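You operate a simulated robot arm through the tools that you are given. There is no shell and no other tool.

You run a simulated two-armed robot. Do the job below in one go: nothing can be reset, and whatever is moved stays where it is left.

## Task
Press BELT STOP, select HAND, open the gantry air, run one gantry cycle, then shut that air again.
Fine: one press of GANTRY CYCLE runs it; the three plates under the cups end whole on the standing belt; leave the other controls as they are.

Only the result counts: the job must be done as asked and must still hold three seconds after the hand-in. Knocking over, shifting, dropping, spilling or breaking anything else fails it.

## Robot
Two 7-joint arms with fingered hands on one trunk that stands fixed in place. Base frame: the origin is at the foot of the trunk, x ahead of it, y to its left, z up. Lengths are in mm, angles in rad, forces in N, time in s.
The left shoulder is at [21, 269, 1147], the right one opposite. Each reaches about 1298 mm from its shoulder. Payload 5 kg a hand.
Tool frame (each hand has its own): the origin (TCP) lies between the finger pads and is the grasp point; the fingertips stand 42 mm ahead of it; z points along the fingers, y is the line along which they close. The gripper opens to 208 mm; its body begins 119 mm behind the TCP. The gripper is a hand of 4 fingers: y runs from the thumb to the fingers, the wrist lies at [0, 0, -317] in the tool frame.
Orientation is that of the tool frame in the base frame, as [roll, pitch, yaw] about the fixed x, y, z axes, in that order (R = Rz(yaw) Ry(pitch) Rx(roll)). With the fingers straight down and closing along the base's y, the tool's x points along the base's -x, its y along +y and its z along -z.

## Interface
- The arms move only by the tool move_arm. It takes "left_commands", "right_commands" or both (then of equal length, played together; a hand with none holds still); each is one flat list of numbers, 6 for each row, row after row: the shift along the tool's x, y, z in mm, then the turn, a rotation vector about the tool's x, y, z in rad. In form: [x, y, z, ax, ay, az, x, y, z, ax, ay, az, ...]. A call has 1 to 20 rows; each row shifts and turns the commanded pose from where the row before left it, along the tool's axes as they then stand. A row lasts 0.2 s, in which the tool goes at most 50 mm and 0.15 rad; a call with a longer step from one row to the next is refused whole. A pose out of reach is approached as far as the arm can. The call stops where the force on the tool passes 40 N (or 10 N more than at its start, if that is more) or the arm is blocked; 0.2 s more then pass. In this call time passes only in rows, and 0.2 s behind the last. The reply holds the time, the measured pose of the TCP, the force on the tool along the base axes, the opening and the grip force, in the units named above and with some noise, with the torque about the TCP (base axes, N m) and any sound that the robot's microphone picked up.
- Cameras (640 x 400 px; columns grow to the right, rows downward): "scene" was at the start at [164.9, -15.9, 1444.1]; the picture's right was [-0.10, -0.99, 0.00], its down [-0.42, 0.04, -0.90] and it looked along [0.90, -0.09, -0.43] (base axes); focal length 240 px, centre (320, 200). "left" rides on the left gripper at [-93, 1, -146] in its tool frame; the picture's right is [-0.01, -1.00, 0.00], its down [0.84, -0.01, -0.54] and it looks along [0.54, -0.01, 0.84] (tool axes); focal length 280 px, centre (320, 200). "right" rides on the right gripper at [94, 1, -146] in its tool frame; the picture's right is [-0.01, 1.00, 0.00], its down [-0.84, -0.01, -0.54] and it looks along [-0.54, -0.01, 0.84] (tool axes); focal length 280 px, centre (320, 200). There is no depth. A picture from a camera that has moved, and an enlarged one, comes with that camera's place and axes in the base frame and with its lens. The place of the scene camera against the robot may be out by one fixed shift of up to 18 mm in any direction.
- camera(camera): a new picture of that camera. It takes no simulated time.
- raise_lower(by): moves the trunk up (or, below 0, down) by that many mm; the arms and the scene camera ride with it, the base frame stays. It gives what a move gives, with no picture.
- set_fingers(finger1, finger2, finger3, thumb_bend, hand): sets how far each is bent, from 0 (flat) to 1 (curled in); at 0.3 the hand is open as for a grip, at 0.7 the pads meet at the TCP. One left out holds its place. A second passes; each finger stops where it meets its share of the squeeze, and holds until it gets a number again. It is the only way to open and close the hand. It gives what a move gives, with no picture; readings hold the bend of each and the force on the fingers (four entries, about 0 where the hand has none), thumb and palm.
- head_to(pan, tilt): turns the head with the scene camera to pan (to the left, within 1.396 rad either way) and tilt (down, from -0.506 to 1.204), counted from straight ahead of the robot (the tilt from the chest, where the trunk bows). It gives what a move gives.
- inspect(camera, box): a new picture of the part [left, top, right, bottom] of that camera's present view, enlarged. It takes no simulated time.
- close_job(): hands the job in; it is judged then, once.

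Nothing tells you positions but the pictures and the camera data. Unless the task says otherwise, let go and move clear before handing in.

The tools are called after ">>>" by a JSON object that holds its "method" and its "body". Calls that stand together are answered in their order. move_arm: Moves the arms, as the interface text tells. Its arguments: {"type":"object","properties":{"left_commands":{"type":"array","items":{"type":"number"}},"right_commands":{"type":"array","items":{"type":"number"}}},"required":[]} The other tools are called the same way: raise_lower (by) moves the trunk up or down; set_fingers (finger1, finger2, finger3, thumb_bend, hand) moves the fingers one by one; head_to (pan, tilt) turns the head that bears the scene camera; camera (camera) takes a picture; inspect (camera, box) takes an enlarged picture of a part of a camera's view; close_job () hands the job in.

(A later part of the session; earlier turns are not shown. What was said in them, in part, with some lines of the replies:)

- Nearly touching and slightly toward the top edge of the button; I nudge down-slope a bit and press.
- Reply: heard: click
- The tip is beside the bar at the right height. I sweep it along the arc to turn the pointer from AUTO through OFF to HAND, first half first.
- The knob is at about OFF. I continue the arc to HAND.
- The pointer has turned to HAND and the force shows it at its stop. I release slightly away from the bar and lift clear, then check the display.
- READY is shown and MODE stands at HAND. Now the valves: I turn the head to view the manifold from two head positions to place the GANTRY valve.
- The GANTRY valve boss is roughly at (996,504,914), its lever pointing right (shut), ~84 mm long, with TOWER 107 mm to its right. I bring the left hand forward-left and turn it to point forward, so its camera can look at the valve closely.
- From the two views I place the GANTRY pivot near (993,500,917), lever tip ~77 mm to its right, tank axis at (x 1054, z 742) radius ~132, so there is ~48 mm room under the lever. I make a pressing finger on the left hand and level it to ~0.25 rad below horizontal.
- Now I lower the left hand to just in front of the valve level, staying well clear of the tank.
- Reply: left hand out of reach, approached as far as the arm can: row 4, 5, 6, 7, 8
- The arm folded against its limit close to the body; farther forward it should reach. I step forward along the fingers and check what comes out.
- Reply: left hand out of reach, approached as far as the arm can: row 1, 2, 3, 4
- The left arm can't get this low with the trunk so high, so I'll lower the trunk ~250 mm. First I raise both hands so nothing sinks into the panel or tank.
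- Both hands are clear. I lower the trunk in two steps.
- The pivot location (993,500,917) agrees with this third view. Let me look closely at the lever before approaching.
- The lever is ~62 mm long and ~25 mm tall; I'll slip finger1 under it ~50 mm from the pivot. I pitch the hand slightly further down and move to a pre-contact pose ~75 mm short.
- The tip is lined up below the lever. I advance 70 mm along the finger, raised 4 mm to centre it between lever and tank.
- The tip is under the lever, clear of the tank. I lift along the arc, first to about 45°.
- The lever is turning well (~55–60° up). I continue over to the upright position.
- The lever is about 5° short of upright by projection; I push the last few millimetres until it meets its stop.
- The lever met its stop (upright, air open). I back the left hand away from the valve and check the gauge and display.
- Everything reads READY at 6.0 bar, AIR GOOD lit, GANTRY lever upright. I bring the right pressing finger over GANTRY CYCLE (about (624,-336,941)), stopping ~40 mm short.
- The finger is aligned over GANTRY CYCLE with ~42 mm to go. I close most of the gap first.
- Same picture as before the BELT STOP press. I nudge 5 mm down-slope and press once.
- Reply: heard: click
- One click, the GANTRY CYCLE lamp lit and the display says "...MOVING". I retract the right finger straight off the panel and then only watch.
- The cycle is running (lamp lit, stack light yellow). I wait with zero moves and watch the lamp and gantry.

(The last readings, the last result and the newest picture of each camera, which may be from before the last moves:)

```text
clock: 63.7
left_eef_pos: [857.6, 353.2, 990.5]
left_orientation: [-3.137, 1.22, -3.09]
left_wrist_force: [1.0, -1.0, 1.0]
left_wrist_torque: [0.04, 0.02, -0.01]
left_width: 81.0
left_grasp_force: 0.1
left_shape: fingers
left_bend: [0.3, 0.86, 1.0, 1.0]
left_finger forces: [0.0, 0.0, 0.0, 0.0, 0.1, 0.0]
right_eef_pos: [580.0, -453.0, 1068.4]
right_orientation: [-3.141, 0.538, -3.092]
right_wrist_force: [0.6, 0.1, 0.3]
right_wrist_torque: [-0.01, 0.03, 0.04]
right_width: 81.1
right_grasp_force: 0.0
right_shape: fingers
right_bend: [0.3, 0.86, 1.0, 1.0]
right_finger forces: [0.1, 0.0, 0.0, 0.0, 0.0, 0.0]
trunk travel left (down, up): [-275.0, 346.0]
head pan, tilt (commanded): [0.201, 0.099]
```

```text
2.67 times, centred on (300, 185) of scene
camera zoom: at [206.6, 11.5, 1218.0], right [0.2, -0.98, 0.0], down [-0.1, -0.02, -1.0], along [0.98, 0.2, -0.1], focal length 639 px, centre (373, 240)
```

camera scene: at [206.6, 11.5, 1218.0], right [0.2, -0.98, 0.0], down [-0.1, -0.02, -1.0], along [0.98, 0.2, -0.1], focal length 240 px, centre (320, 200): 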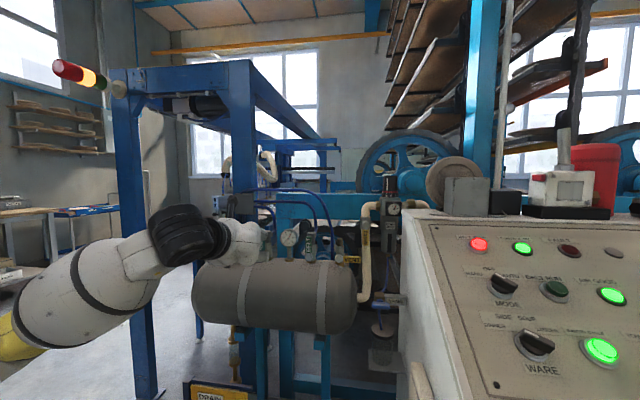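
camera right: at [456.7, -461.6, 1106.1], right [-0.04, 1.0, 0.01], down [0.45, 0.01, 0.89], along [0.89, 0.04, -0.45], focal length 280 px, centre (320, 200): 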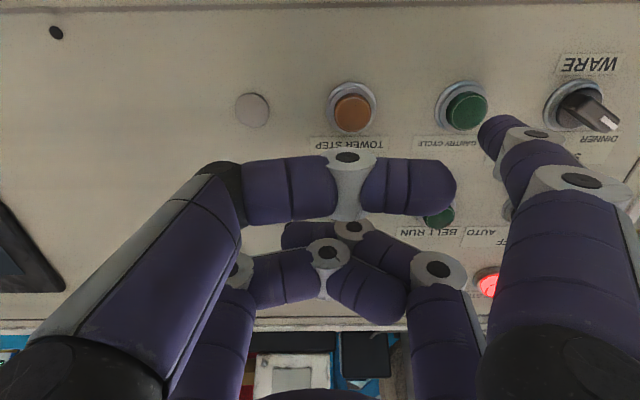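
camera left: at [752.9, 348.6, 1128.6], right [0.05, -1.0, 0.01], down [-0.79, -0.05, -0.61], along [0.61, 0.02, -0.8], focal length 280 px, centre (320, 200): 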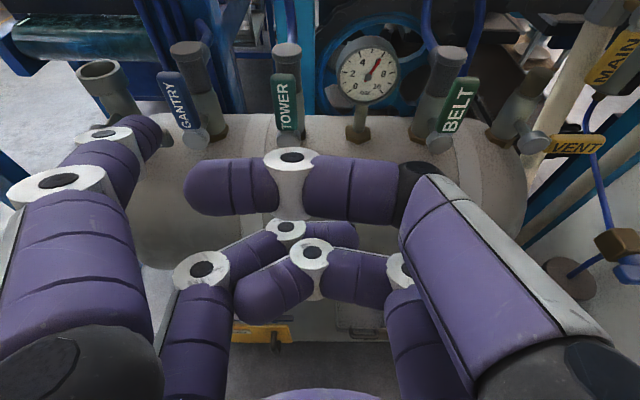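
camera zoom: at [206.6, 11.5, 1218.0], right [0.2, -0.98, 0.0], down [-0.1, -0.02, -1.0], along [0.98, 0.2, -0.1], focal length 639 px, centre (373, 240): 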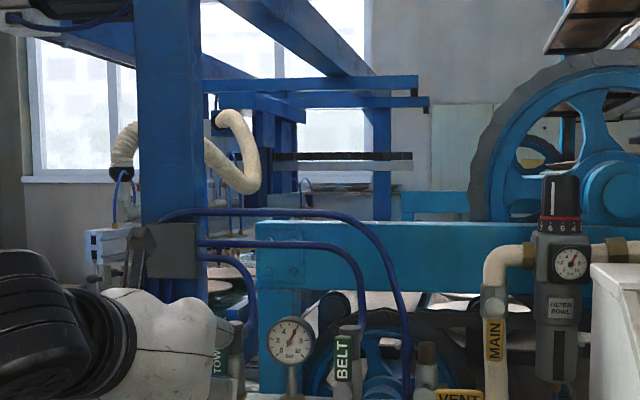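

The gantry head is over the belt and lowering. I keep waiting for it to finish and return.

>>> {"method": "move_arm", "body": {"right_commands": [0, 0, 0, 0, 0, 0, 0, 0, 0, 0, 0, 0, 0, 0, 0, 0, 0, 0, 0, 0, 0, 0, 0, 0, 0, 0, 0, 0, 0, 0, 0, 0, 0, 0, 0, 0, 0, 0, 0, 0, 0, 0, 0, 0, 0, 0, 0, 0, 0, 0, 0, 0, 0, 0, 0, 0, 0, 0, 0, 0]}}

>>> {"method": "inspect", "body": {"camera": "scene", "box": [180, 110, 420, 260]}}

>>> {"method": "move_arm", "body": {"right_commands": [0, 0, 0, 0, 0, 0, 0, 0, 0, 0, 0, 0, 0, 0, 0, 0, 0, 0, 0, 0, 0, 0, 0, 0, 0, 0, 0, 0, 0, 0, 0, 0, 0, 0, 0, 0, 0, 0, 0, 0, 0, 0, 0, 0, 0, 0, 0, 0, 0, 0, 0, 0, 0, 0, 0, 0, 0, 0, 0, 0]}}

>>> {"method": "camera", "body": {"camera": "scene"}}

>>> {"method": "inspect", "body": {"camera": "scene", "box": [180, 110, 420, 260]}}

```text
clock: 65.9
left_eef_pos: [858.5, 352.1, 988.9]
left_orientation: [-3.139, 1.219, -3.09]
left_wrist_force: [-0.6, 0.3, -0.3]
left_wrist_torque: [0.03, 0.0, 0.01]
left_width: 80.7
left_grasp_force: 0.0
left_shape: fingers
left_bend: [0.3, 0.86, 1.0, 1.0]
left_finger forces: [0.0, 0.0, 0.0, 0.0, 0.1, 0.0]
right_eef_pos: [579.5, -454.6, 1069.2]
right_orientation: [-3.141, 0.537, -3.09]
right_wrist_force: [-0.1, 0.0, 0.1]
right_wrist_torque: [0.01, 0.0, 0.02]
right_width: 81.2
right_grasp_force: 0.0
right_shape: fingers
right_bend: [0.3, 0.86, 1.0, 1.0]
right_finger forces: [0.0, 0.1, 0.0, 0.0, 0.0, 0.0]
trunk travel left (down, up): [-275.0, 346.0]
head pan, tilt (commanded): [0.201, 0.099]
```

```text
2.67 times, centred on (300, 185) of scene
camera zoom: at [206.6, 11.5, 1218.0], right [0.2, -0.98, 0.0], down [-0.1, -0.02, -1.0], along [0.98, 0.2, -0.1], focal length 639 px, centre (373, 240)
```

zoom: 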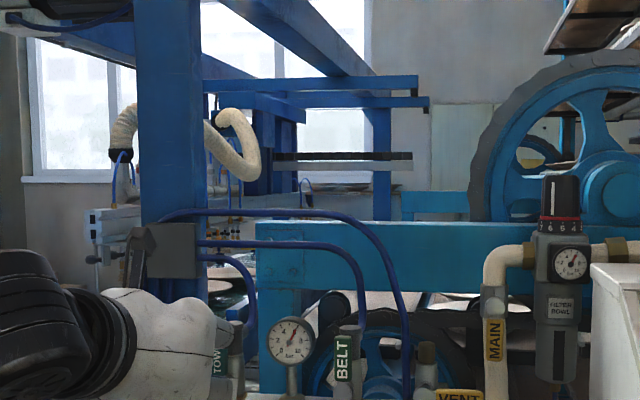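

```text
clock: 68.1
left_eef_pos: [858.4, 353.0, 990.1]
left_orientation: [-3.137, 1.22, -3.089]
left_wrist_force: [0.3, 0.2, -0.3]
left_wrist_torque: [0.0, 0.03, -0.01]
left_width: 81.0
left_grasp_force: 0.1
left_shape: fingers
left_bend: [0.3, 0.86, 1.0, 1.0]
left_finger forces: [0.1, 0.0, 0.1, 0.1, 0.0, 0.0]
right_eef_pos: [579.7, -454.4, 1069.0]
right_orientation: [-3.14, 0.537, -3.091]
right_wrist_force: [-0.4, 0.1, 0.2]
right_wrist_torque: [0.01, 0.0, 0.01]
right_width: 80.9
right_grasp_force: 0.1
right_shape: fingers
right_bend: [0.3, 0.86, 1.0, 1.0]
right_finger forces: [0.0, 0.1, 0.0, 0.0, 0.1, 0.0]
trunk travel left (down, up): [-275.0, 346.0]
head pan, tilt (commanded): [0.201, 0.099]
```

```text
taken
camera scene: at [206.6, 11.6, 1218.0], right [0.2, -0.98, 0.0], down [-0.1, -0.02, -1.0], along [0.98, 0.2, -0.1], focal length 240 px, centre (320, 200)
```

scene: 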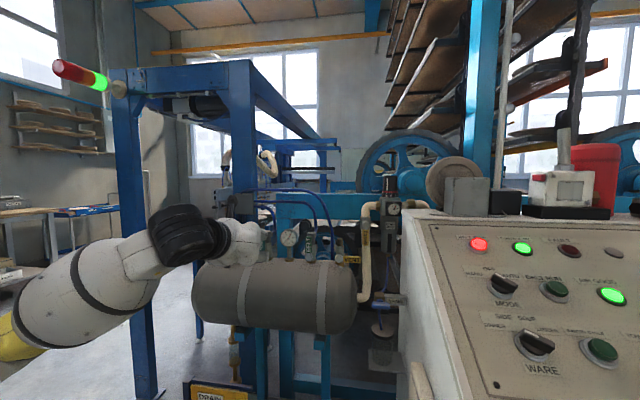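

```text
2.67 times, centred on (300, 185) of scene
camera zoom: at [206.6, 11.6, 1218.0], right [0.2, -0.98, 0.0], down [-0.1, -0.02, -1.0], along [0.98, 0.2, -0.1], focal length 639 px, centre (373, 240)
```

zoom: 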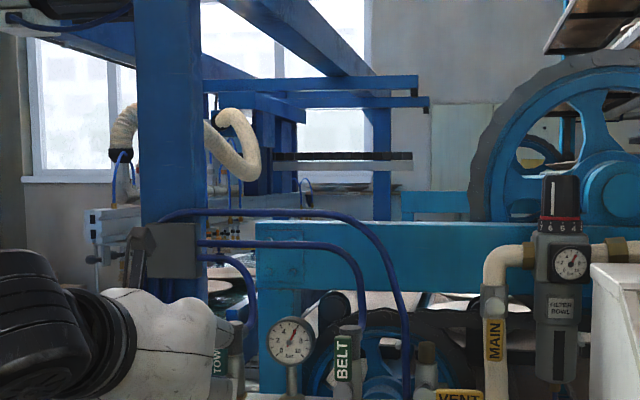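

The GANTRY CYCLE lamp is out and the stack light is green again: the cycle has ended over the belt. I check the display and the plates on the belt before shutting the air.

>>> {"method": "inspect", "body": {"camera": "scene", "box": [190, 190, 290, 260]}}

>>> {"method": "head_to", "body": {"pan": -0.6, "tilt": 0.35}}

>>> {"method": "inspect", "body": {"camera": "scene", "box": [360, 130, 480, 205]}}

>>> {"method": "inspect", "body": {"camera": "left", "box": [0, 0, 320, 200]}}

```text
5.71 times, centred on (240, 225) of scene
camera zoom: at [206.6, 11.6, 1218.0], right [0.2, -0.98, 0.0], down [-0.1, -0.02, -1.0], along [0.98, 0.2, -0.1], focal length 1370 px, centre (777, 57)
```

zoom: 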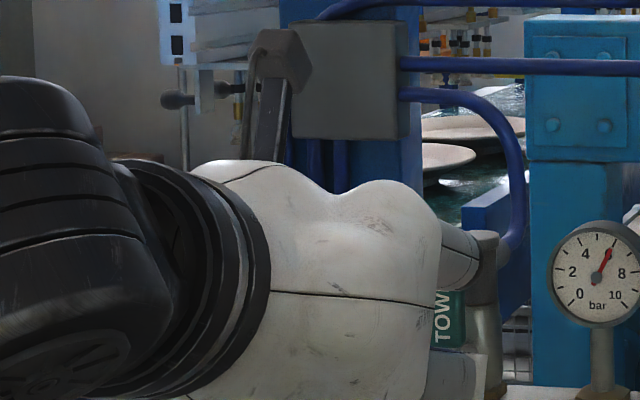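

```text
clock: 69.3
left_eef_pos: [858.5, 353.0, 990.2]
left_orientation: [-3.137, 1.219, -3.089]
left_wrist_force: [0.2, 0.1, -0.3]
left_wrist_torque: [0.03, -0.02, 0.0]
left_width: 80.9
left_grasp_force: 0.0
left_shape: fingers
left_bend: [0.3, 0.86, 1.0, 1.0]
left_finger forces: [0.0, 0.1, 0.0, 0.0, 0.0, 0.0]
right_eef_pos: [579.7, -454.6, 1068.6]
right_orientation: [-3.14, 0.537, -3.09]
right_wrist_force: [0.6, 0.3, 0.1]
right_wrist_torque: [0.0, 0.01, 0.05]
right_width: 81.0
right_grasp_force: 0.0
right_shape: fingers
right_bend: [0.3, 0.86, 1.0, 1.0]
right_finger forces: [0.0, 0.0, 0.1, 0.0, 0.0, 0.0]
trunk travel left (down, up): [-275.0, 346.0]
head pan, tilt (commanded): [-0.6, 0.351]
```

```text
5.33 times, centred on (420, 168) of scene
camera zoom: at [193.2, -59.3, 1194.6], right [-0.56, -0.83, 0.0], down [-0.28, 0.19, -0.94], along [0.78, -0.53, -0.34], focal length 1279 px, centre (-213, 373)
```

zoom: 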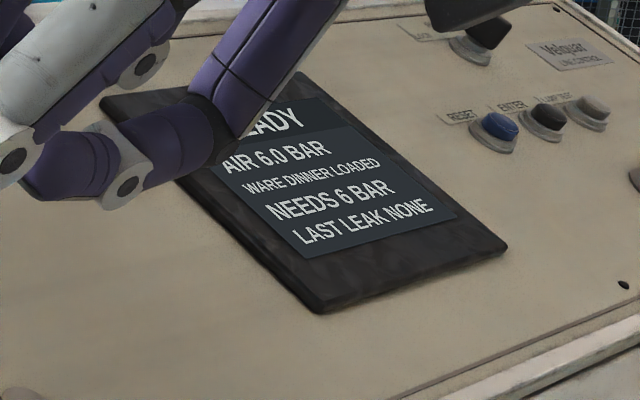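

```text
2.00 times, centred on (160, 100) of left
camera zoom: at [752.9, 348.6, 1128.7], right [0.05, -1.0, 0.01], down [-0.79, -0.05, -0.61], along [0.61, 0.02, -0.8], focal length 561 px, centre (640, 400)
```

zoom: 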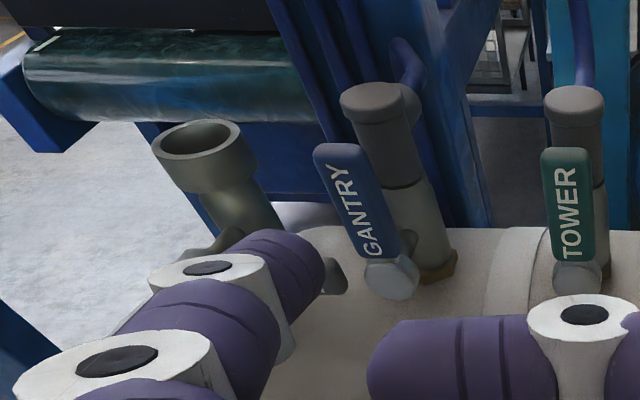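

READY again at 6.0 bar and plates lie on the belt. Now I shut the gantry air: move the left finger to the left side of the upright lever first.

>>> {"method": "move_arm", "body": {"left_commands": [-3.4, 30, 0, 0, 0, 0, -3.4, 30, 0, 0, 0, 0, 0, 0, 35, 0, 0, 0, 0, 0, 0, 0, 0, 0]}}

>>> {"method": "inspect", "body": {"camera": "left", "box": [20, 0, 340, 200]}}

>>> {"method": "head_to", "body": {"pan": 0.2, "tilt": 0.3}}

>>> {"method": "camera", "body": {"camera": "scene"}}

```text
clock: 70.3
left_eef_pos: [889.4, 414.5, 984.1]
left_orientation: [-3.141, 1.221, -3.091]
left_wrist_force: [-0.2, -0.4, 0.1]
left_wrist_torque: [0.01, 0.01, 0.02]
left_width: 81.0
left_grasp_force: 0.0
left_shape: fingers
left_bend: [0.3, 0.86, 1.0, 1.0]
left_finger forces: [0.1, 0.0, 0.0, 0.1, 0.1, 0.1]
right_eef_pos: [580.6, -454.4, 1068.0]
right_orientation: [-3.141, 0.536, -3.091]
right_wrist_force: [1.2, -0.1, -1.0]
right_wrist_torque: [0.03, 0.07, 0.01]
right_width: 81.2
right_grasp_force: 0.1
right_shape: fingers
right_bend: [0.3, 0.86, 1.0, 1.0]
right_finger forces: [0.0, 0.0, 0.0, 0.1, 0.0, 0.0]
trunk travel left (down, up): [-275.0, 346.0]
head pan, tilt (commanded): [-0.6, 0.351]
```

```text
2.00 times, centred on (180, 100) of left
camera zoom: at [785.5, 410.7, 1124.1], right [0.06, -1.0, 0.01], down [-0.79, -0.05, -0.61], along [0.61, 0.02, -0.8], focal length 561 px, centre (600, 400)
```

zoom: 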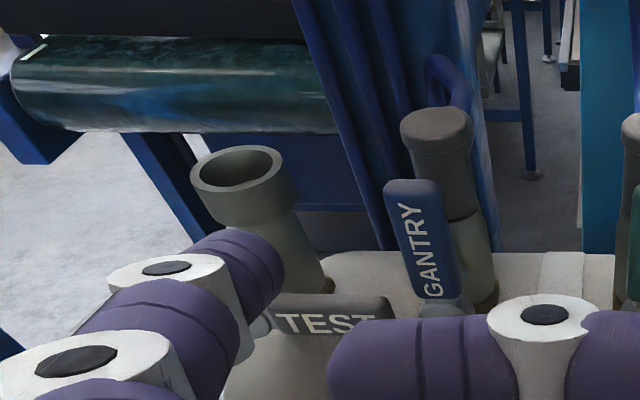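

```text
clock: 71.4
left_eef_pos: [891.3, 414.0, 986.2]
left_orientation: [-3.139, 1.219, -3.089]
left_wrist_force: [0.3, 0.4, 0.0]
left_wrist_torque: [0.03, -0.01, -0.01]
left_width: 80.7
left_grasp_force: 0.1
left_shape: fingers
left_bend: [0.3, 0.86, 1.0, 1.0]
left_finger forces: [0.1, 0.0, 0.0, 0.0, 0.0, 0.0]
right_eef_pos: [579.9, -454.6, 1068.9]
right_orientation: [3.141, 0.539, -3.092]
right_wrist_force: [-1.3, -0.7, -0.4]
right_wrist_torque: [-0.01, -0.02, -0.03]
right_width: 81.0
right_grasp_force: 0.1
right_shape: fingers
right_bend: [0.3, 0.86, 1.0, 1.0]
right_finger forces: [0.0, 0.1, 0.0, 0.0, 0.1, 0.0]
trunk travel left (down, up): [-275.0, 346.0]
head pan, tilt (commanded): [0.201, 0.3]
```

```text
taken
camera scene: at [207.9, 11.7, 1199.3], right [0.2, -0.98, 0.0], down [-0.29, -0.06, -0.96], along [0.94, 0.19, -0.3], focal length 240 px, centre (320, 200)
```

scene: 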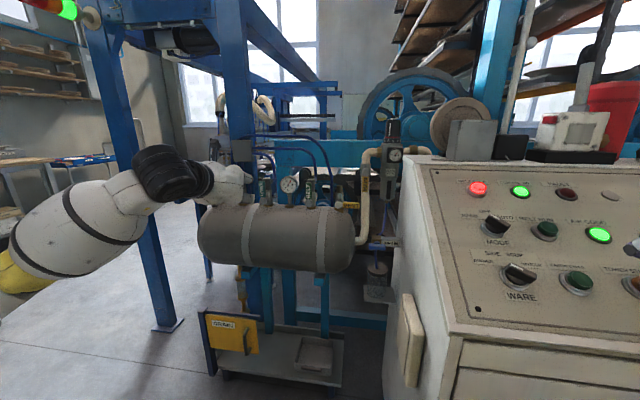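

The path beside the lever is clear of TEST. I advance 68 mm so the fingertip stands left of the lever's upper half.

>>> {"method": "move_arm", "body": {"left_commands": [0, 2, 25, 0, 0, 0, 0, 0, 25, 0, 0, 0, 0, 0, 18, 0, 0, 0, 0, 0, 0, 0, 0, 0]}}

>>> {"method": "inspect", "body": {"camera": "left", "box": [20, 0, 340, 200]}}

>>> {"method": "inspect", "body": {"camera": "scene", "box": [180, 140, 340, 240]}}

```text
clock: 72.4
left_eef_pos: [954.1, 419.4, 961.3]
left_orientation: [-3.14, 1.22, -3.089]
left_wrist_force: [-0.2, 0.3, 0.6]
left_wrist_torque: [0.01, -0.01, 0.0]
left_width: 80.9
left_grasp_force: 0.1
left_shape: fingers
left_bend: [0.3, 0.86, 1.0, 1.0]
left_finger forces: [0.0, 0.1, 0.0, 0.0, 0.0, 0.0]
right_eef_pos: [579.4, -454.8, 1068.8]
right_orientation: [3.141, 0.539, -3.091]
right_wrist_force: [0.5, -0.9, -0.2]
right_wrist_torque: [0.0, 0.02, -0.04]
right_width: 80.9
right_grasp_force: 0.1
right_shape: fingers
right_bend: [0.3, 0.86, 1.0, 1.0]
right_finger forces: [0.0, 0.0, 0.0, 0.0, 0.0, 0.0]
trunk travel left (down, up): [-275.0, 346.0]
head pan, tilt (commanded): [0.201, 0.3]
```

```text
2.00 times, centred on (180, 100) of left
camera zoom: at [849.7, 414.9, 1100.6], right [0.06, -1.0, 0.01], down [-0.79, -0.05, -0.61], along [0.61, 0.02, -0.8], focal length 561 px, centre (600, 400)
```

zoom: 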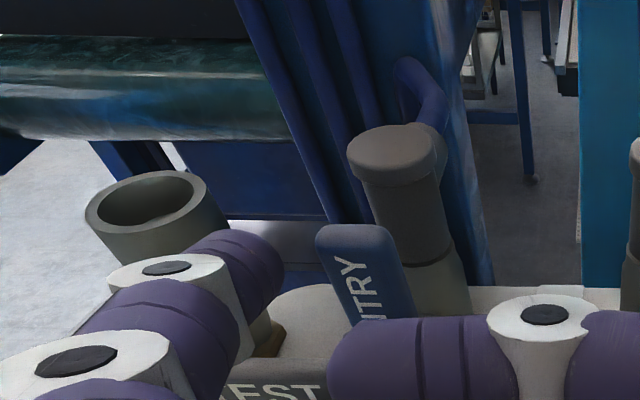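

```text
4.00 times, centred on (260, 190) of scene
camera zoom: at [208.0, 11.8, 1199.3], right [0.2, -0.98, 0.0], down [-0.29, -0.06, -0.96], along [0.94, 0.19, -0.3], focal length 959 px, centre (560, 240)
```

zoom: 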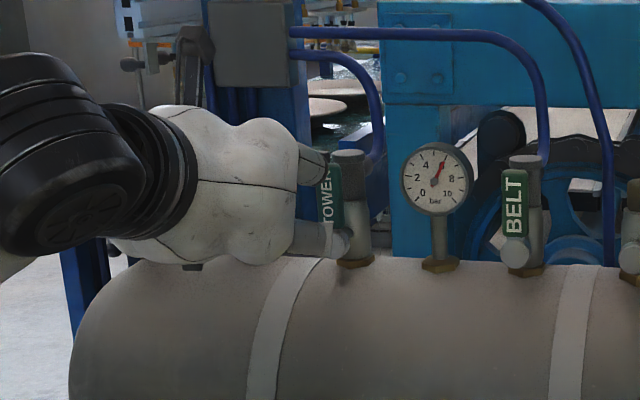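

The tip is beside the upright lever with no contact. I push it over to the right along the arc, first half.

>>> {"method": "move_arm", "body": {"left_commands": [2.4, -12.5, 0.9, 0, 0, 0, -4.2, -15.9, -1.6, 0, 0, 0, -0.2, -16.4, 0, 0, 0, 0, 3.8, -16, 1.4, 0, 0, 0]}}

>>> {"method": "inspect", "body": {"camera": "left", "box": [20, 0, 340, 200]}}

```text
clock: 73.4
left_eef_pos: [958.8, 358.6, 960.7]
left_orientation: [-3.137, 1.221, -3.087]
left_wrist_force: [-0.1, -0.7, -0.3]
left_wrist_torque: [-0.01, 0.05, -0.01]
left_width: 81.2
left_grasp_force: 0.1
left_shape: fingers
left_bend: [0.3, 0.86, 1.0, 1.0]
left_finger forces: [0.0, 0.1, 0.0, 0.0, 0.1, 0.0]
right_eef_pos: [579.9, -454.8, 1069.8]
right_orientation: [-3.141, 0.538, -3.094]
right_wrist_force: [-0.3, 0.0, 0.3]
right_wrist_torque: [0.02, 0.0, -0.01]
right_width: 80.9
right_grasp_force: 0.0
right_shape: fingers
right_bend: [0.3, 0.86, 1.0, 1.0]
right_finger forces: [0.0, 0.0, 0.0, 0.0, 0.0, 0.0]
trunk travel left (down, up): [-275.0, 346.0]
head pan, tilt (commanded): [0.201, 0.3]
```

```text
2.00 times, centred on (180, 100) of left
camera zoom: at [853.3, 354.0, 1099.4], right [0.05, -1.0, 0.02], down [-0.79, -0.05, -0.61], along [0.61, 0.02, -0.8], focal length 561 px, centre (600, 400)
```

zoom: 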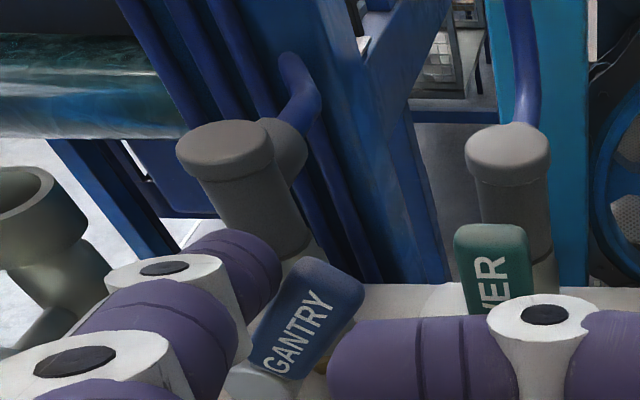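

The lever is turning down to the right. I continue to the horizontal.

>>> {"method": "move_arm", "body": {"left_commands": [7.5, -14.4, 2.8, 0, 0, 0, 10.9, -11.8, 4, 0, 0, 0, 13.2, -8.5, 4.9, 0, 0, 0]}}

>>> {"method": "inspect", "body": {"camera": "left", "box": [20, 0, 340, 200]}}

```text
clock: 74.2
left_eef_pos: [958.4, 323.0, 926.8]
left_orientation: [-3.139, 1.221, -3.087]
left_wrist_force: [-0.4, 0.4, -0.1]
left_wrist_torque: [-0.01, 0.02, -0.07]
left_width: 81.0
left_grasp_force: 0.1
left_shape: fingers
left_bend: [0.3, 0.86, 1.0, 1.0]
left_finger forces: [0.0, 0.0, 0.0, 0.0, 0.0, 0.1]
right_eef_pos: [579.3, -453.2, 1067.9]
right_orientation: [-3.141, 0.537, -3.091]
right_wrist_force: [0.2, 0.7, 0.4]
right_wrist_torque: [-0.01, 0.02, 0.02]
right_width: 81.0
right_grasp_force: 0.0
right_shape: fingers
right_bend: [0.3, 0.86, 1.0, 1.0]
right_finger forces: [0.0, 0.0, 0.1, 0.1, 0.0, 0.1]
trunk travel left (down, up): [-275.0, 346.0]
head pan, tilt (commanded): [0.201, 0.3]
```

```text
2.00 times, centred on (180, 100) of left
camera zoom: at [853.9, 319.1, 1065.6], right [0.06, -1.0, 0.01], down [-0.79, -0.05, -0.61], along [0.61, 0.02, -0.8], focal length 561 px, centre (600, 400)
```

zoom: 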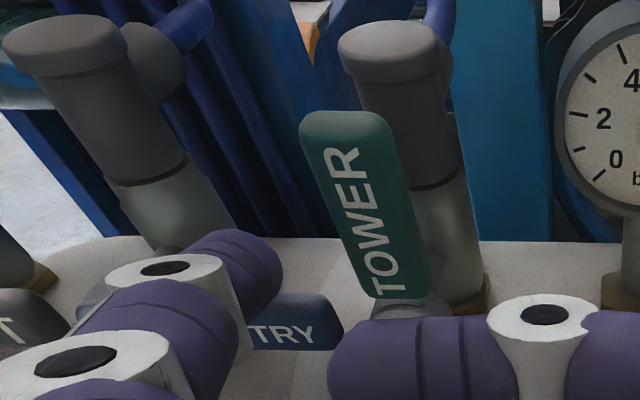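

Almost horizontal; I push down the last millimetres until it meets the stop.

>>> {"method": "move_arm", "body": {"left_commands": [3.8, 0, 1.4, 0, 0, 0, 3.8, 0, 1.4, 0, 0, 0]}}

>>> {"method": "inspect", "body": {"camera": "left", "box": [20, 0, 340, 200]}}

```text
clock: 74.8
left_eef_pos: [958.3, 323.5, 921.0]
left_orientation: [-3.139, 1.221, -3.088]
left_wrist_force: [-0.7, 0.2, 1.9]
left_wrist_torque: [0.27, -0.05, 0.01]
left_width: 81.3
left_grasp_force: 1.2
left_shape: fingers
left_bend: [0.3, 0.86, 1.0, 1.0]
left_finger forces: [2.1, 0.1, 0.0, 0.1, 0.0, 0.0]
right_eef_pos: [579.1, -454.2, 1068.2]
right_orientation: [3.142, 0.537, -3.091]
right_wrist_force: [-0.1, 0.8, -0.2]
right_wrist_torque: [0.0, 0.03, 0.0]
right_width: 80.9
right_grasp_force: 0.0
right_shape: fingers
right_bend: [0.3, 0.86, 1.0, 1.0]
right_finger forces: [0.1, 0.1, 0.0, 0.0, 0.0, 0.0]
trunk travel left (down, up): [-275.0, 346.0]
head pan, tilt (commanded): [0.201, 0.3]
```

```text
2.00 times, centred on (180, 100) of left
camera zoom: at [853.8, 319.1, 1058.9], right [0.06, -1.0, 0.01], down [-0.79, -0.05, -0.61], along [0.61, 0.02, -0.79], focal length 561 px, centre (600, 400)
```

zoom: 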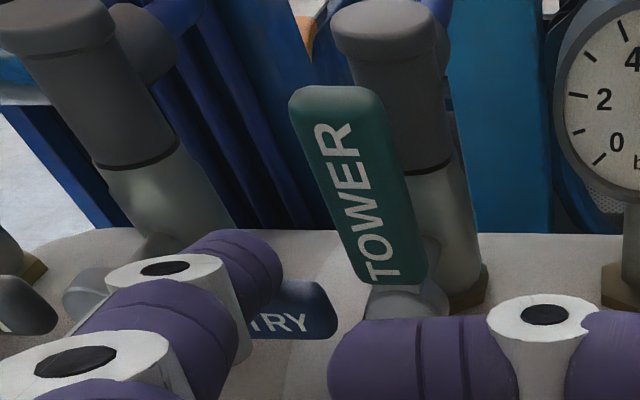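

>>> {"method": "move_arm", "body": {"left_commands": [2.8, 0, 1.0, 0, 0, 0]}}

>>> {"method": "move_arm", "body": {"left_commands": [-6, 0, -2.2, 0, 0, 0, -6, 0, -12, 0, 0, 0, 0, 0, -35, 0, 0, 0, 0, 0, -35, 0, 0, 0, 0, 0, -30, 0, 0, 0, 0, 0, 0, 0, 0, 0]}}

>>> {"method": "camera", "body": {"camera": "left"}}

>>> {"method": "inspect", "body": {"camera": "left", "box": [100, 20, 420, 180]}}

```text
clock: 75.2
left_eef_pos: [959.8, 322.8, 920.7]
left_orientation: [-3.14, 1.226, -3.092]
left_wrist_force: [0.6, -0.6, 11.1]
left_wrist_torque: [1.38, -0.36, -0.16]
left_width: 81.2
left_grasp_force: 5.8
left_shape: fingers
left_bend: [0.3, 0.86, 1.0, 1.0]
left_finger forces: [11.3, 0.0, 0.0, 0.0, 0.0, 0.1]
right_eef_pos: [579.1, -454.7, 1069.5]
right_orientation: [3.14, 0.539, -3.092]
right_wrist_force: [0.6, 0.5, -0.1]
right_wrist_torque: [0.03, 0.02, 0.03]
right_width: 81.0
right_grasp_force: 0.0
right_shape: fingers
right_bend: [0.3, 0.86, 1.0, 1.0]
right_finger forces: [0.0, 0.0, 0.0, 0.1, 0.1, 0.0]
trunk travel left (down, up): [-275.0, 346.0]
head pan, tilt (commanded): [0.201, 0.3]
```

```text
clock: 76.6
left_eef_pos: [857.2, 319.0, 965.7]
left_orientation: [-3.139, 1.22, -3.087]
left_wrist_force: [-0.3, -0.3, 0.4]
left_wrist_torque: [0.02, 0.02, 0.03]
left_width: 80.8
left_grasp_force: 0.1
left_shape: fingers
left_bend: [0.3, 0.86, 1.0, 1.0]
left_finger forces: [0.0, 0.1, 0.1, 0.0, 0.1, 0.0]
right_eef_pos: [579.3, -454.5, 1068.8]
right_orientation: [3.14, 0.537, -3.091]
right_wrist_force: [0.1, -0.4, 0.0]
right_wrist_torque: [0.0, 0.0, -0.01]
right_width: 81.0
right_grasp_force: 0.2
right_shape: fingers
right_bend: [0.3, 0.86, 1.0, 1.0]
right_finger forces: [0.1, 0.1, 0.0, 0.1, 0.0, 0.0]
trunk travel left (down, up): [-275.0, 346.0]
head pan, tilt (commanded): [0.201, 0.3]
```

```text
taken
camera left: at [751.5, 315.1, 1104.0], right [0.06, -1.0, 0.01], down [-0.79, -0.05, -0.61], along [0.61, 0.02, -0.8], focal length 280 px, centre (320, 200)
```

left: 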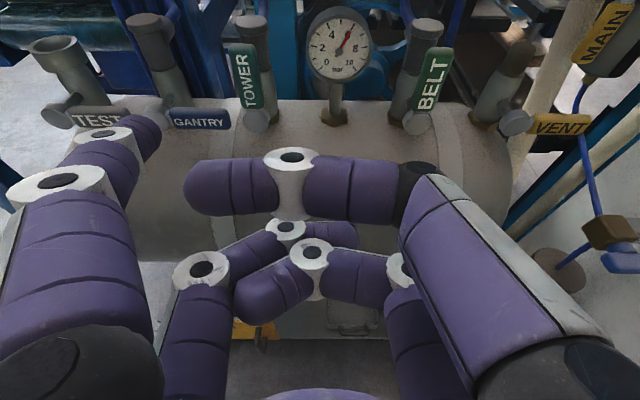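

```text
2.00 times, centred on (260, 100) of left
camera zoom: at [751.5, 315.1, 1104.0], right [0.06, -1.0, 0.01], down [-0.79, -0.05, -0.61], along [0.61, 0.02, -0.8], focal length 561 px, centre (440, 400)
```

zoom: 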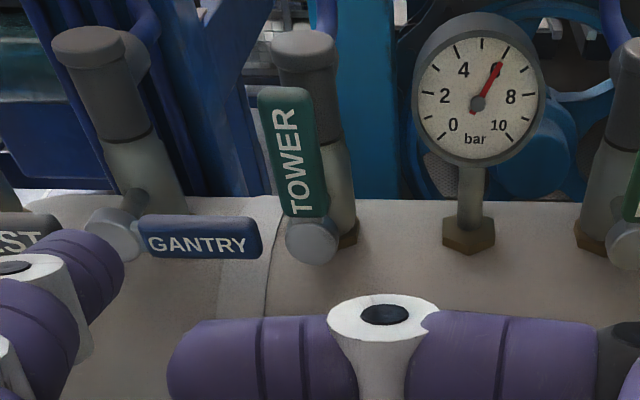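

The GANTRY lever is horizontal again (shut, firm at its stop) and the TOWER lever is untouched. I draw both hands well clear and check the panel and belt.

>>> {"method": "move_arm", "body": {"left_commands": [0, 0, -35, 0, 0, 0, 0, 0, -35, 0, 0, 0, -30, 0, 0, 0, 0, 0, 0, 0, 0, 0, 0, 0], "right_commands": [0, 0, -40, 0, 0, 0, 0, 0, -40, 0, 0, 0, 0, -30, -20, 0, 0, 0, 0, 0, 0, 0, 0, 0]}}

>>> {"method": "camera", "body": {"camera": "scene"}}

>>> {"method": "inspect", "body": {"camera": "scene", "box": [440, 170, 640, 300]}}

>>> {"method": "inspect", "body": {"camera": "scene", "box": [190, 80, 350, 210]}}

```text
clock: 77.6
left_eef_pos: [800.9, 316.0, 1017.1]
left_orientation: [3.141, 1.219, -3.09]
left_wrist_force: [0.9, -0.6, 0.5]
left_wrist_torque: [0.05, -0.01, 0.07]
left_width: 80.7
left_grasp_force: 0.0
left_shape: fingers
left_bend: [0.3, 0.86, 1.0, 1.0]
left_finger forces: [0.0, 0.1, 0.1, 0.0, 0.0, 0.0]
right_eef_pos: [531.3, -486.8, 1153.2]
right_orientation: [3.14, 0.536, -3.091]
right_wrist_force: [0.2, -1.5, -0.1]
right_wrist_torque: [0.15, -0.04, 0.09]
right_width: 81.0
right_grasp_force: 0.1
right_shape: fingers
right_bend: [0.3, 0.86, 1.0, 1.0]
right_finger forces: [0.1, 0.0, 0.1, 0.0, 0.0, 0.0]
trunk travel left (down, up): [-275.0, 346.0]
head pan, tilt (commanded): [0.201, 0.3]
```

```text
taken
camera scene: at [208.0, 11.4, 1199.0], right [0.2, -0.98, 0.0], down [-0.29, -0.06, -0.96], along [0.94, 0.19, -0.3], focal length 240 px, centre (320, 200)
```

scene: 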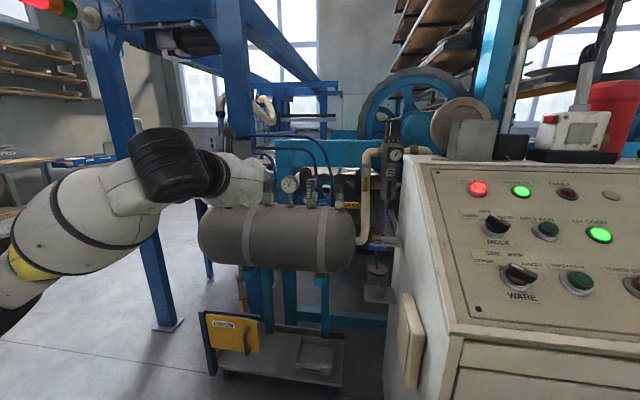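

```text
3.08 times, centred on (540, 235) of scene
camera zoom: at [208.0, 11.4, 1199.0], right [0.2, -0.98, 0.0], down [-0.29, -0.06, -0.96], along [0.94, 0.19, -0.3], focal length 738 px, centre (-357, 92)
```

zoom: 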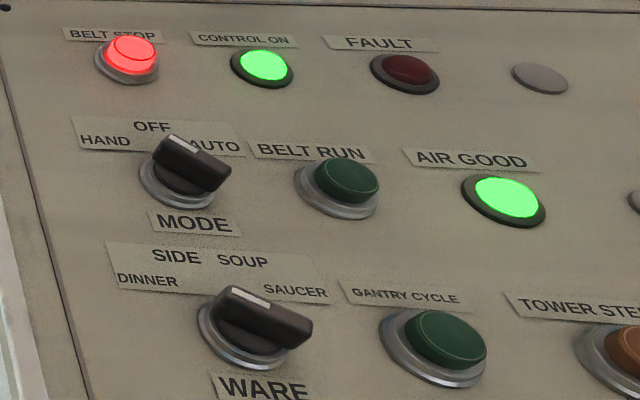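

```text
3.08 times, centred on (270, 145) of scene
camera zoom: at [208.0, 11.4, 1199.0], right [0.2, -0.98, 0.0], down [-0.29, -0.06, -0.96], along [0.94, 0.19, -0.3], focal length 738 px, centre (474, 369)
```

zoom: 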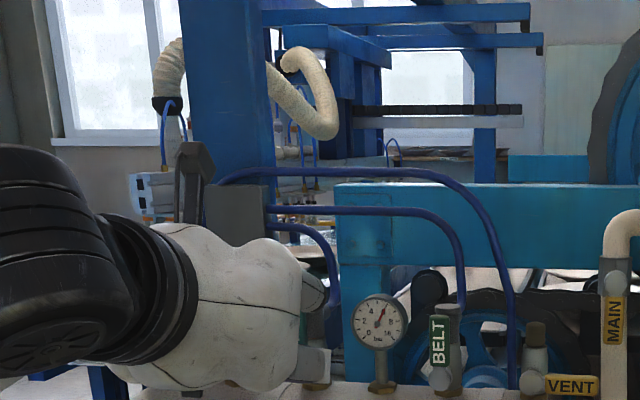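

The panel is as intended: BELT STOP lit, MODE at HAND, WARE at DINNER untouched, GANTRY CYCLE lamp out. I raise the trunk for a better look at the plates on the belt.

>>> {"method": "raise_lower", "body": {"by": 250}}

>>> {"method": "head_to", "body": {"pan": 0.35, "tilt": 0.25}}

>>> {"method": "camera", "body": {"camera": "scene"}}

>>> {"method": "camera", "body": {"camera": "left"}}

```text
clock: 80.2
left_eef_pos: [801.2, 316.1, 1269.2]
left_orientation: [-3.14, 1.22, -3.09]
left_wrist_force: [0.4, 0.1, -1.0]
left_wrist_torque: [0.02, -0.02, 0.02]
left_width: 81.1
left_grasp_force: 0.1
left_shape: fingers
left_bend: [0.3, 0.86, 1.0, 1.0]
left_finger forces: [0.0, 0.1, 0.1, 0.0, 0.0, 0.1]
right_eef_pos: [531.3, -484.8, 1403.0]
right_orientation: [-3.141, 0.536, -3.091]
right_wrist_force: [0.3, -0.2, -0.4]
right_wrist_torque: [-0.01, 0.01, -0.01]
right_width: 80.7
right_grasp_force: 0.1
right_shape: fingers
right_bend: [0.3, 0.86, 1.0, 1.0]
right_finger forces: [0.0, 0.1, 0.0, 0.0, 0.0, 0.0]
trunk travel left (down, up): [-525.0, 96.0]
head pan, tilt (commanded): [0.201, 0.3]
```

```text
clock: 80.9
left_eef_pos: [801.5, 315.5, 1267.7]
left_orientation: [-3.138, 1.22, -3.089]
left_wrist_force: [-0.6, 0.8, -0.2]
left_wrist_torque: [-0.03, 0.01, 0.03]
left_width: 81.3
left_grasp_force: 0.2
left_shape: fingers
left_bend: [0.3, 0.86, 1.0, 1.0]
left_finger forces: [0.1, 0.0, 0.0, 0.0, 0.0, 0.0]
right_eef_pos: [531.2, -485.1, 1404.0]
right_orientation: [-3.141, 0.539, -3.092]
right_wrist_force: [0.1, -0.1, -0.8]
right_wrist_torque: [-0.02, -0.04, -0.05]
right_width: 81.1
right_grasp_force: 0.0
right_shape: fingers
right_bend: [0.3, 0.86, 1.0, 1.0]
right_finger forces: [0.0, 0.0, 0.1, 0.0, 0.0, 0.0]
trunk travel left (down, up): [-525.0, 96.0]
head pan, tilt (commanded): [0.351, 0.25]
```

```text
taken
camera scene: at [161.1, 25.2, 1461.8], right [0.34, -0.94, 0.0], down [-0.23, -0.08, -0.97], along [0.91, 0.33, -0.25], focal length 240 px, centre (320, 200)
```

scene: 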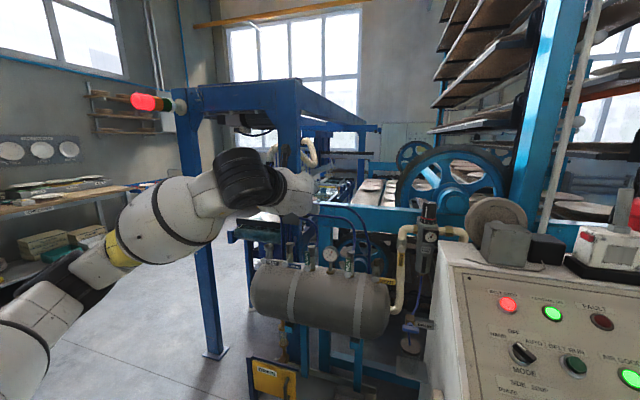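

```text
taken
camera left: at [695.9, 312.1, 1407.1], right [0.06, -1.0, 0.01], down [-0.79, -0.05, -0.61], along [0.61, 0.02, -0.8], focal length 280 px, centre (320, 200)
```

left: 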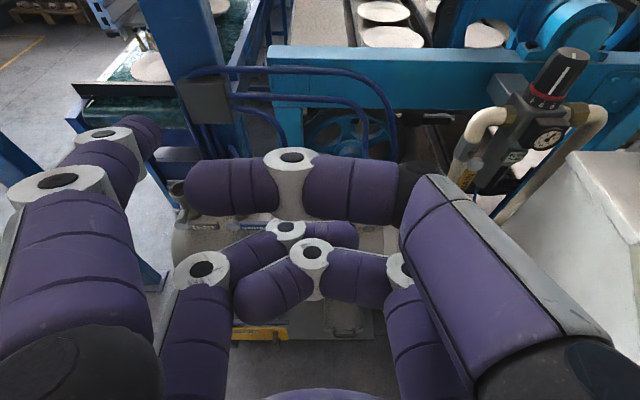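

The stack light now shows red; I check the display, the lamps and the plates for anything amiss.

>>> {"method": "inspect", "body": {"camera": "scene", "box": [120, 80, 200, 130]}}

>>> {"method": "inspect", "body": {"camera": "scene", "box": [450, 270, 640, 400]}}

>>> {"method": "inspect", "body": {"camera": "left", "box": [80, 0, 300, 120]}}

>>> {"method": "head_to", "body": {"pan": -0.6, "tilt": 0.35}}

>>> {"method": "camera", "body": {"camera": "scene"}}

```text
8.00 times, centred on (160, 105) of scene
camera zoom: at [161.1, 25.2, 1461.8], right [0.34, -0.94, 0.0], down [-0.23, -0.08, -0.97], along [0.91, 0.33, -0.25], focal length 1918 px, centre (1600, 960)
```

zoom: 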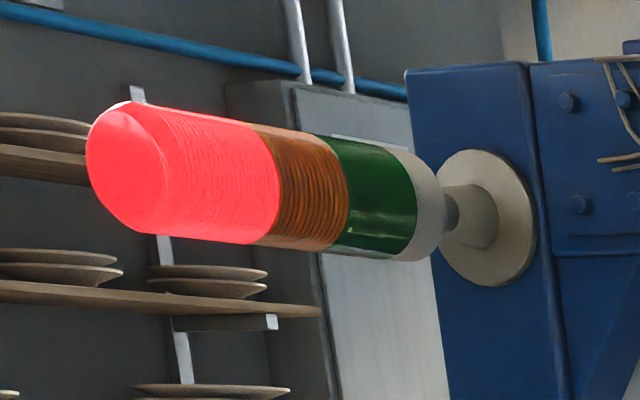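

```text
3.08 times, centred on (545, 335) of scene
camera zoom: at [161.1, 25.2, 1461.8], right [0.34, -0.94, 0.0], down [-0.23, -0.08, -0.97], along [0.91, 0.33, -0.25], focal length 738 px, centre (-372, -215)
```

zoom: 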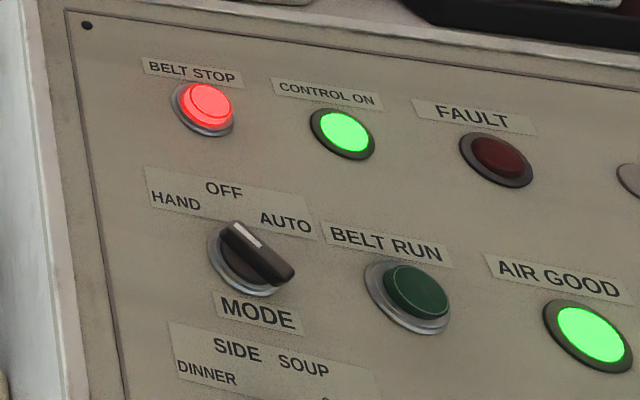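

```text
2.91 times, centred on (190, 60) of left
camera zoom: at [695.9, 312.1, 1407.1], right [0.06, -1.0, 0.01], down [-0.79, -0.05, -0.61], along [0.61, 0.02, -0.8], focal length 816 px, centre (698, 607)
```

zoom: 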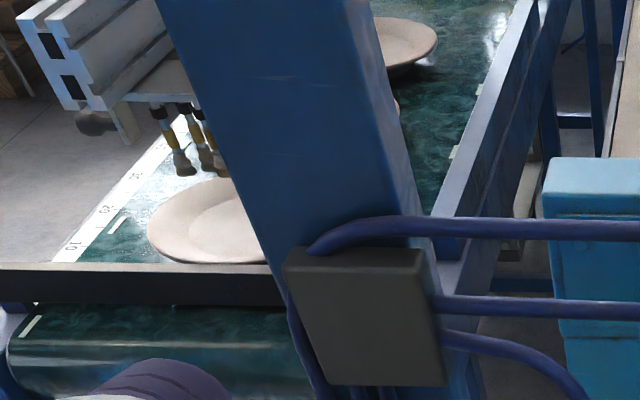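

```text
clock: 82.1
left_eef_pos: [802.6, 317.1, 1266.8]
left_orientation: [-3.139, 1.22, -3.089]
left_wrist_force: [0.8, 0.0, -0.3]
left_wrist_torque: [0.0, 0.03, -0.01]
left_width: 80.6
left_grasp_force: 0.1
left_shape: fingers
left_bend: [0.3, 0.86, 1.0, 1.0]
left_finger forces: [0.0, 0.0, 0.0, 0.0, 0.0, 0.0]
right_eef_pos: [531.3, -486.7, 1404.7]
right_orientation: [3.141, 0.537, -3.089]
right_wrist_force: [0.4, -0.6, 0.1]
right_wrist_torque: [-0.01, 0.03, 0.02]
right_width: 80.9
right_grasp_force: 0.1
right_shape: fingers
right_bend: [0.3, 0.86, 1.0, 1.0]
right_finger forces: [0.0, 0.1, 0.0, 0.1, 0.1, 0.0]
trunk travel left (down, up): [-525.0, 96.0]
head pan, tilt (commanded): [-0.6, 0.351]
```

```text
taken
camera scene: at [150.3, -59.3, 1452.3], right [-0.56, -0.83, 0.0], down [-0.28, 0.19, -0.94], along [0.78, -0.53, -0.34], focal length 240 px, centre (320, 200)
```

scene: 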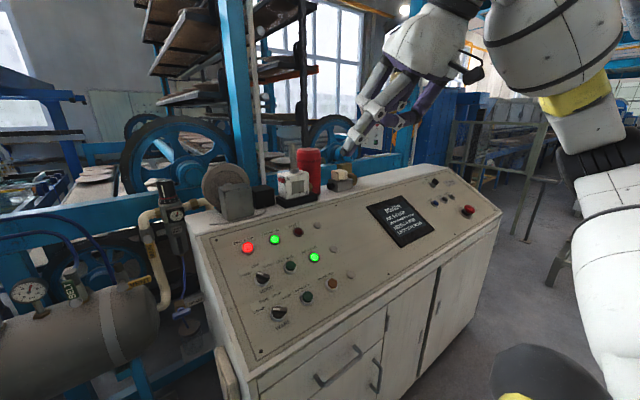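

>>> {"method": "inspect", "body": {"camera": "scene", "box": [350, 185, 450, 255]}}

>>> {"method": "inspect", "body": {"camera": "scene", "box": [220, 210, 380, 330]}}

>>> {"method": "head_to", "body": {"pan": 0.5, "tilt": 0.25}}

>>> {"method": "camera", "body": {"camera": "scene"}}

```text
5.71 times, centred on (400, 220) of scene
camera zoom: at [150.3, -59.3, 1452.3], right [-0.56, -0.83, 0.0], down [-0.28, 0.19, -0.94], along [0.78, -0.53, -0.34], focal length 1370 px, centre (-137, 86)
```

zoom: 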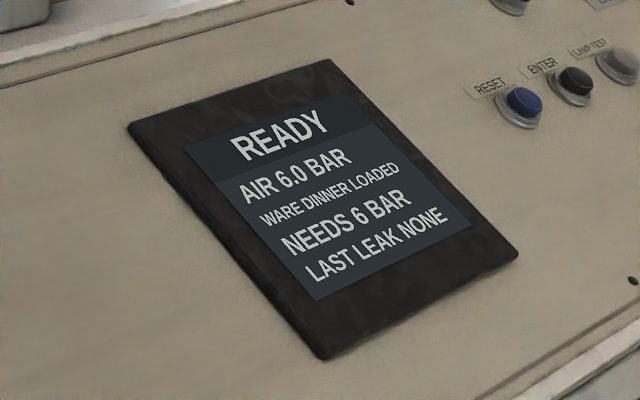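

```text
3.33 times, centred on (300, 270) of scene
camera zoom: at [150.3, -59.3, 1452.3], right [-0.56, -0.83, 0.0], down [-0.28, 0.19, -0.94], along [0.78, -0.53, -0.34], focal length 799 px, centre (387, -33)
```

zoom: 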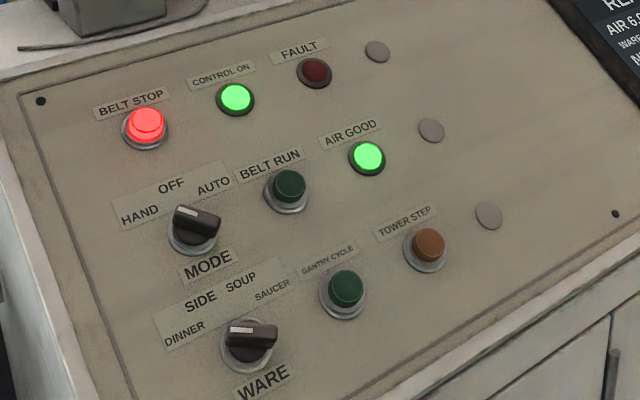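

```text
clock: 83.4
left_eef_pos: [801.1, 317.3, 1267.9]
left_orientation: [-3.138, 1.218, -3.09]
left_wrist_force: [-0.6, -0.2, -0.3]
left_wrist_torque: [-0.01, 0.02, -0.03]
left_width: 80.7
left_grasp_force: 0.0
left_shape: fingers
left_bend: [0.3, 0.86, 1.0, 1.0]
left_finger forces: [0.0, 0.1, 0.0, 0.0, 0.1, 0.1]
right_eef_pos: [530.2, -486.1, 1404.9]
right_orientation: [-3.141, 0.537, -3.091]
right_wrist_force: [-0.1, 0.2, -0.7]
right_wrist_torque: [-0.01, -0.02, 0.04]
right_width: 81.0
right_grasp_force: 0.0
right_shape: fingers
right_bend: [0.3, 0.86, 1.0, 1.0]
right_finger forces: [0.0, 0.1, 0.0, 0.0, 0.0, 0.0]
trunk travel left (down, up): [-525.0, 96.0]
head pan, tilt (commanded): [0.499, 0.25]
```

```text
taken
camera scene: at [155.4, 37.8, 1461.8], right [0.48, -0.88, 0.0], down [-0.22, -0.12, -0.97], along [0.85, 0.46, -0.25], focal length 240 px, centre (320, 200)
```

scene: 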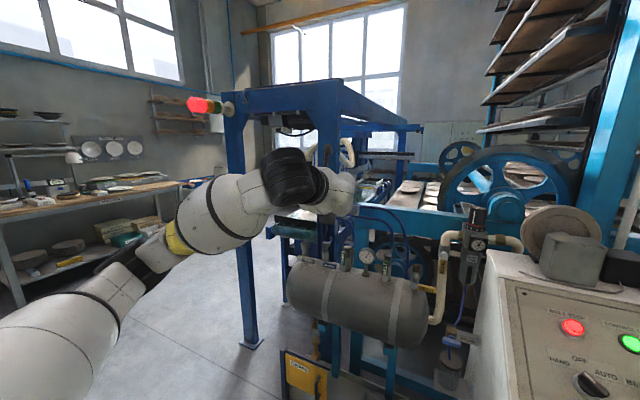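

No fault and READY, so the red light just marks the gantry without air. For a clear look at the plates I tilt the left hand's camera up and shift it left, staying far from everything.

>>> {"method": "move_arm", "body": {"left_commands": [-10, 40, -10, 0, -0.12, 0, -10, 40, -10, 0, -0.12, 0, -10, 40, -10, 0, -0.12, 0, -10, 40, -10, 0, -0.12, 0, 0, 0, 0, 0, 0, 0]}}

>>> {"method": "camera", "body": {"camera": "left"}}

>>> {"method": "inspect", "body": {"camera": "left", "box": [100, 0, 420, 170]}}

>>> {"method": "camera", "body": {"camera": "scene"}}

```text
clock: 84.6
left_eef_pos: [755.8, 490.3, 1308.8]
left_orientation: [-0.013, 1.43, 0.011]
left_wrist_force: [1.7, 6.4, -15.5]
left_wrist_torque: [0.09, -2.27, -0.78]
left_width: 81.3
left_grasp_force: 0.0
left_shape: fingers
left_bend: [0.3, 0.87, 1.0, 1.0]
left_finger forces: [0.0, 0.0, 0.0, 0.0, 0.0, 0.0]
left hand out of reach, approached as far as the arm can: row 4
right_eef_pos: [527.4, -476.4, 1410.9]
right_orientation: [-3.134, 0.542, -3.085]
right_wrist_force: [-5.0, 4.0, 3.2]
right_wrist_torque: [-0.56, -0.3, -0.36]
right_width: 80.8
right_grasp_force: 0.0
right_shape: fingers
right_bend: [0.3, 0.87, 1.0, 1.0]
right_finger forces: [0.0, 0.0, 0.0, 0.0, 0.0, 0.1]
trunk travel left (down, up): [-525.0, 96.0]
head pan, tilt (commanded): [0.499, 0.25]
```

```text
taken
camera left: at [598.2, 487.8, 1381.6], right [0.02, -1.0, 0.02], down [-0.41, -0.02, -0.91], along [0.91, 0.01, -0.41], focal length 280 px, centre (320, 200)
```

left: 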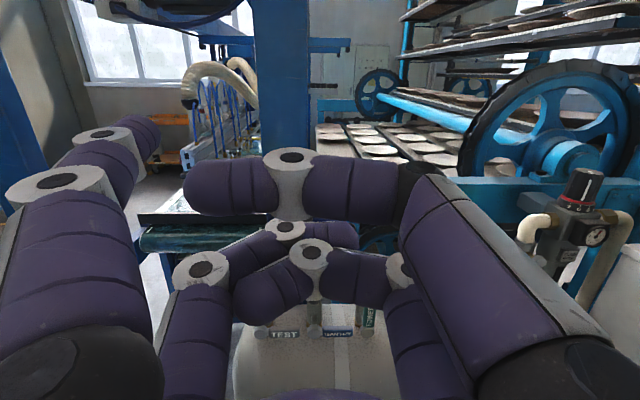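

```text
2.00 times, centred on (260, 85) of left
camera zoom: at [598.2, 487.8, 1381.6], right [0.02, -1.0, 0.02], down [-0.41, -0.02, -0.91], along [0.91, 0.01, -0.41], focal length 561 px, centre (440, 430)
```

zoom: 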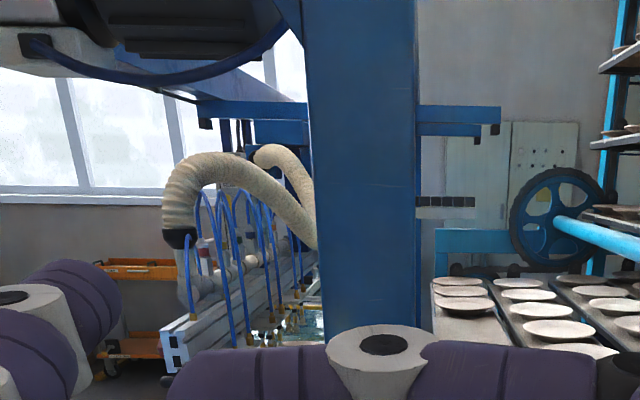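

```text
taken
camera scene: at [152.0, 44.9, 1462.1], right [0.48, -0.88, 0.01], down [-0.21, -0.12, -0.97], along [0.85, 0.46, -0.25], focal length 240 px, centre (320, 200)
```

scene: 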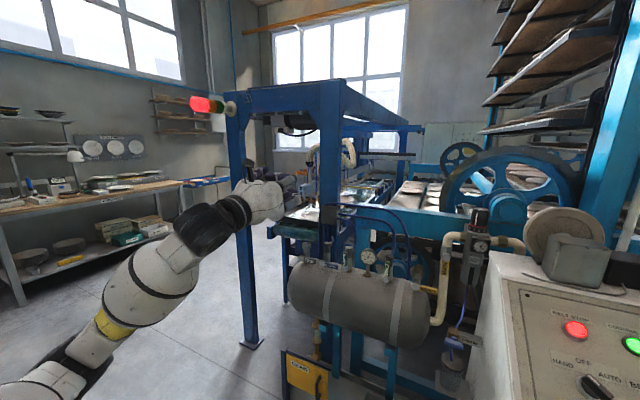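

>>> {"method": "move_arm", "body": {"left_commands": [0, 0, 0, 0, 0, 0, 0, 0, 0, 0, 0, 0]}}

>>> {"method": "inspect", "body": {"camera": "scene", "box": [260, 130, 440, 245]}}

>>> {"method": "inspect", "body": {"camera": "scene", "box": [280, 240, 440, 340]}}

```text
clock: 85.2
left_eef_pos: [764.3, 481.8, 1293.2]
left_orientation: [0.037, 1.454, 0.058]
left_wrist_force: [0.0, -1.2, 1.3]
left_wrist_torque: [-0.02, 0.05, 0.23]
left_width: 80.9
left_grasp_force: 0.0
left_shape: fingers
left_bend: [0.3, 0.87, 1.0, 1.0]
left_finger forces: [0.0, 0.1, 0.0, 0.1, 0.0, 0.0]
right_eef_pos: [531.7, -488.8, 1402.3]
right_orientation: [3.138, 0.538, -3.092]
right_wrist_force: [1.0, -1.3, -0.3]
right_wrist_torque: [0.25, -0.02, 0.15]
right_width: 81.1
right_grasp_force: 0.1
right_shape: fingers
right_bend: [0.3, 0.87, 1.0, 1.0]
right_finger forces: [0.0, 0.1, 0.0, 0.0, 0.0, 0.0]
trunk travel left (down, up): [-525.0, 96.0]
head pan, tilt (commanded): [0.499, 0.25]
```

```text
3.48 times, centred on (350, 188) of scene
camera zoom: at [156.1, 35.7, 1461.6], right [0.48, -0.88, 0.0], down [-0.22, -0.12, -0.97], along [0.85, 0.46, -0.25], focal length 834 px, centre (216, 244)
```

zoom: 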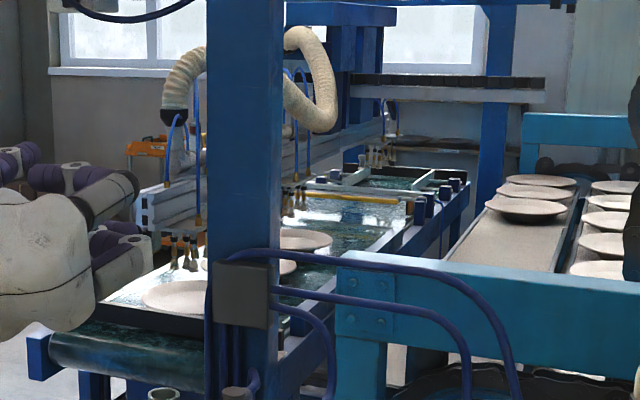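

```text
4.00 times, centred on (360, 290) of scene
camera zoom: at [156.1, 35.7, 1461.6], right [0.48, -0.88, 0.0], down [-0.22, -0.12, -0.97], along [0.85, 0.46, -0.25], focal length 959 px, centre (160, -160)
```

zoom: 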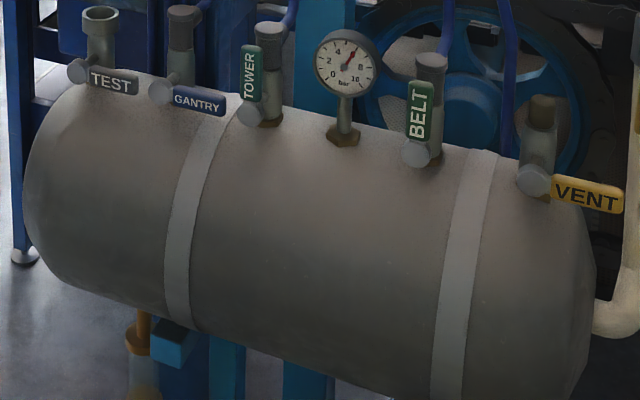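

Three whole plates lie on the standing belt with the cups raised off them. The GANTRY lever is shut and the other valves stand as they were. The panel shows BELT STOP lit, HAND selected and READY. Both hands are clear, so I hand in.

>>> {"method": "close_job", "body": {}}

```text
The job is handed in.
```

The job is handed in. The gantry ran one cycle on a single press of GANTRY CYCLE, and three whole plates now lie on the stopped belt with the cups raised clear of them.

- **Panel:** BELT STOP is lit, MODE is at HAND, and the display reads READY at 6.0 bar with no fault. WARE is still at DINNER, and I left the other controls alone.
- **Gantry air:** I opened the valve before the cycle. I shut it again only after the cycle lamp went out, pushing the lever firmly to its stop. The other valves stand as they were.
- **Stack light:** It was green with the gantry air open and is red now that the air is shut. I took that to mean the gantry has no air, since the panel shows no fault. I did not see what colour it was at the start.

Nothing was knocked, shifted or dropped that I could see. I raised the trunk back to its starting height, and both hands are clear of the equipment.
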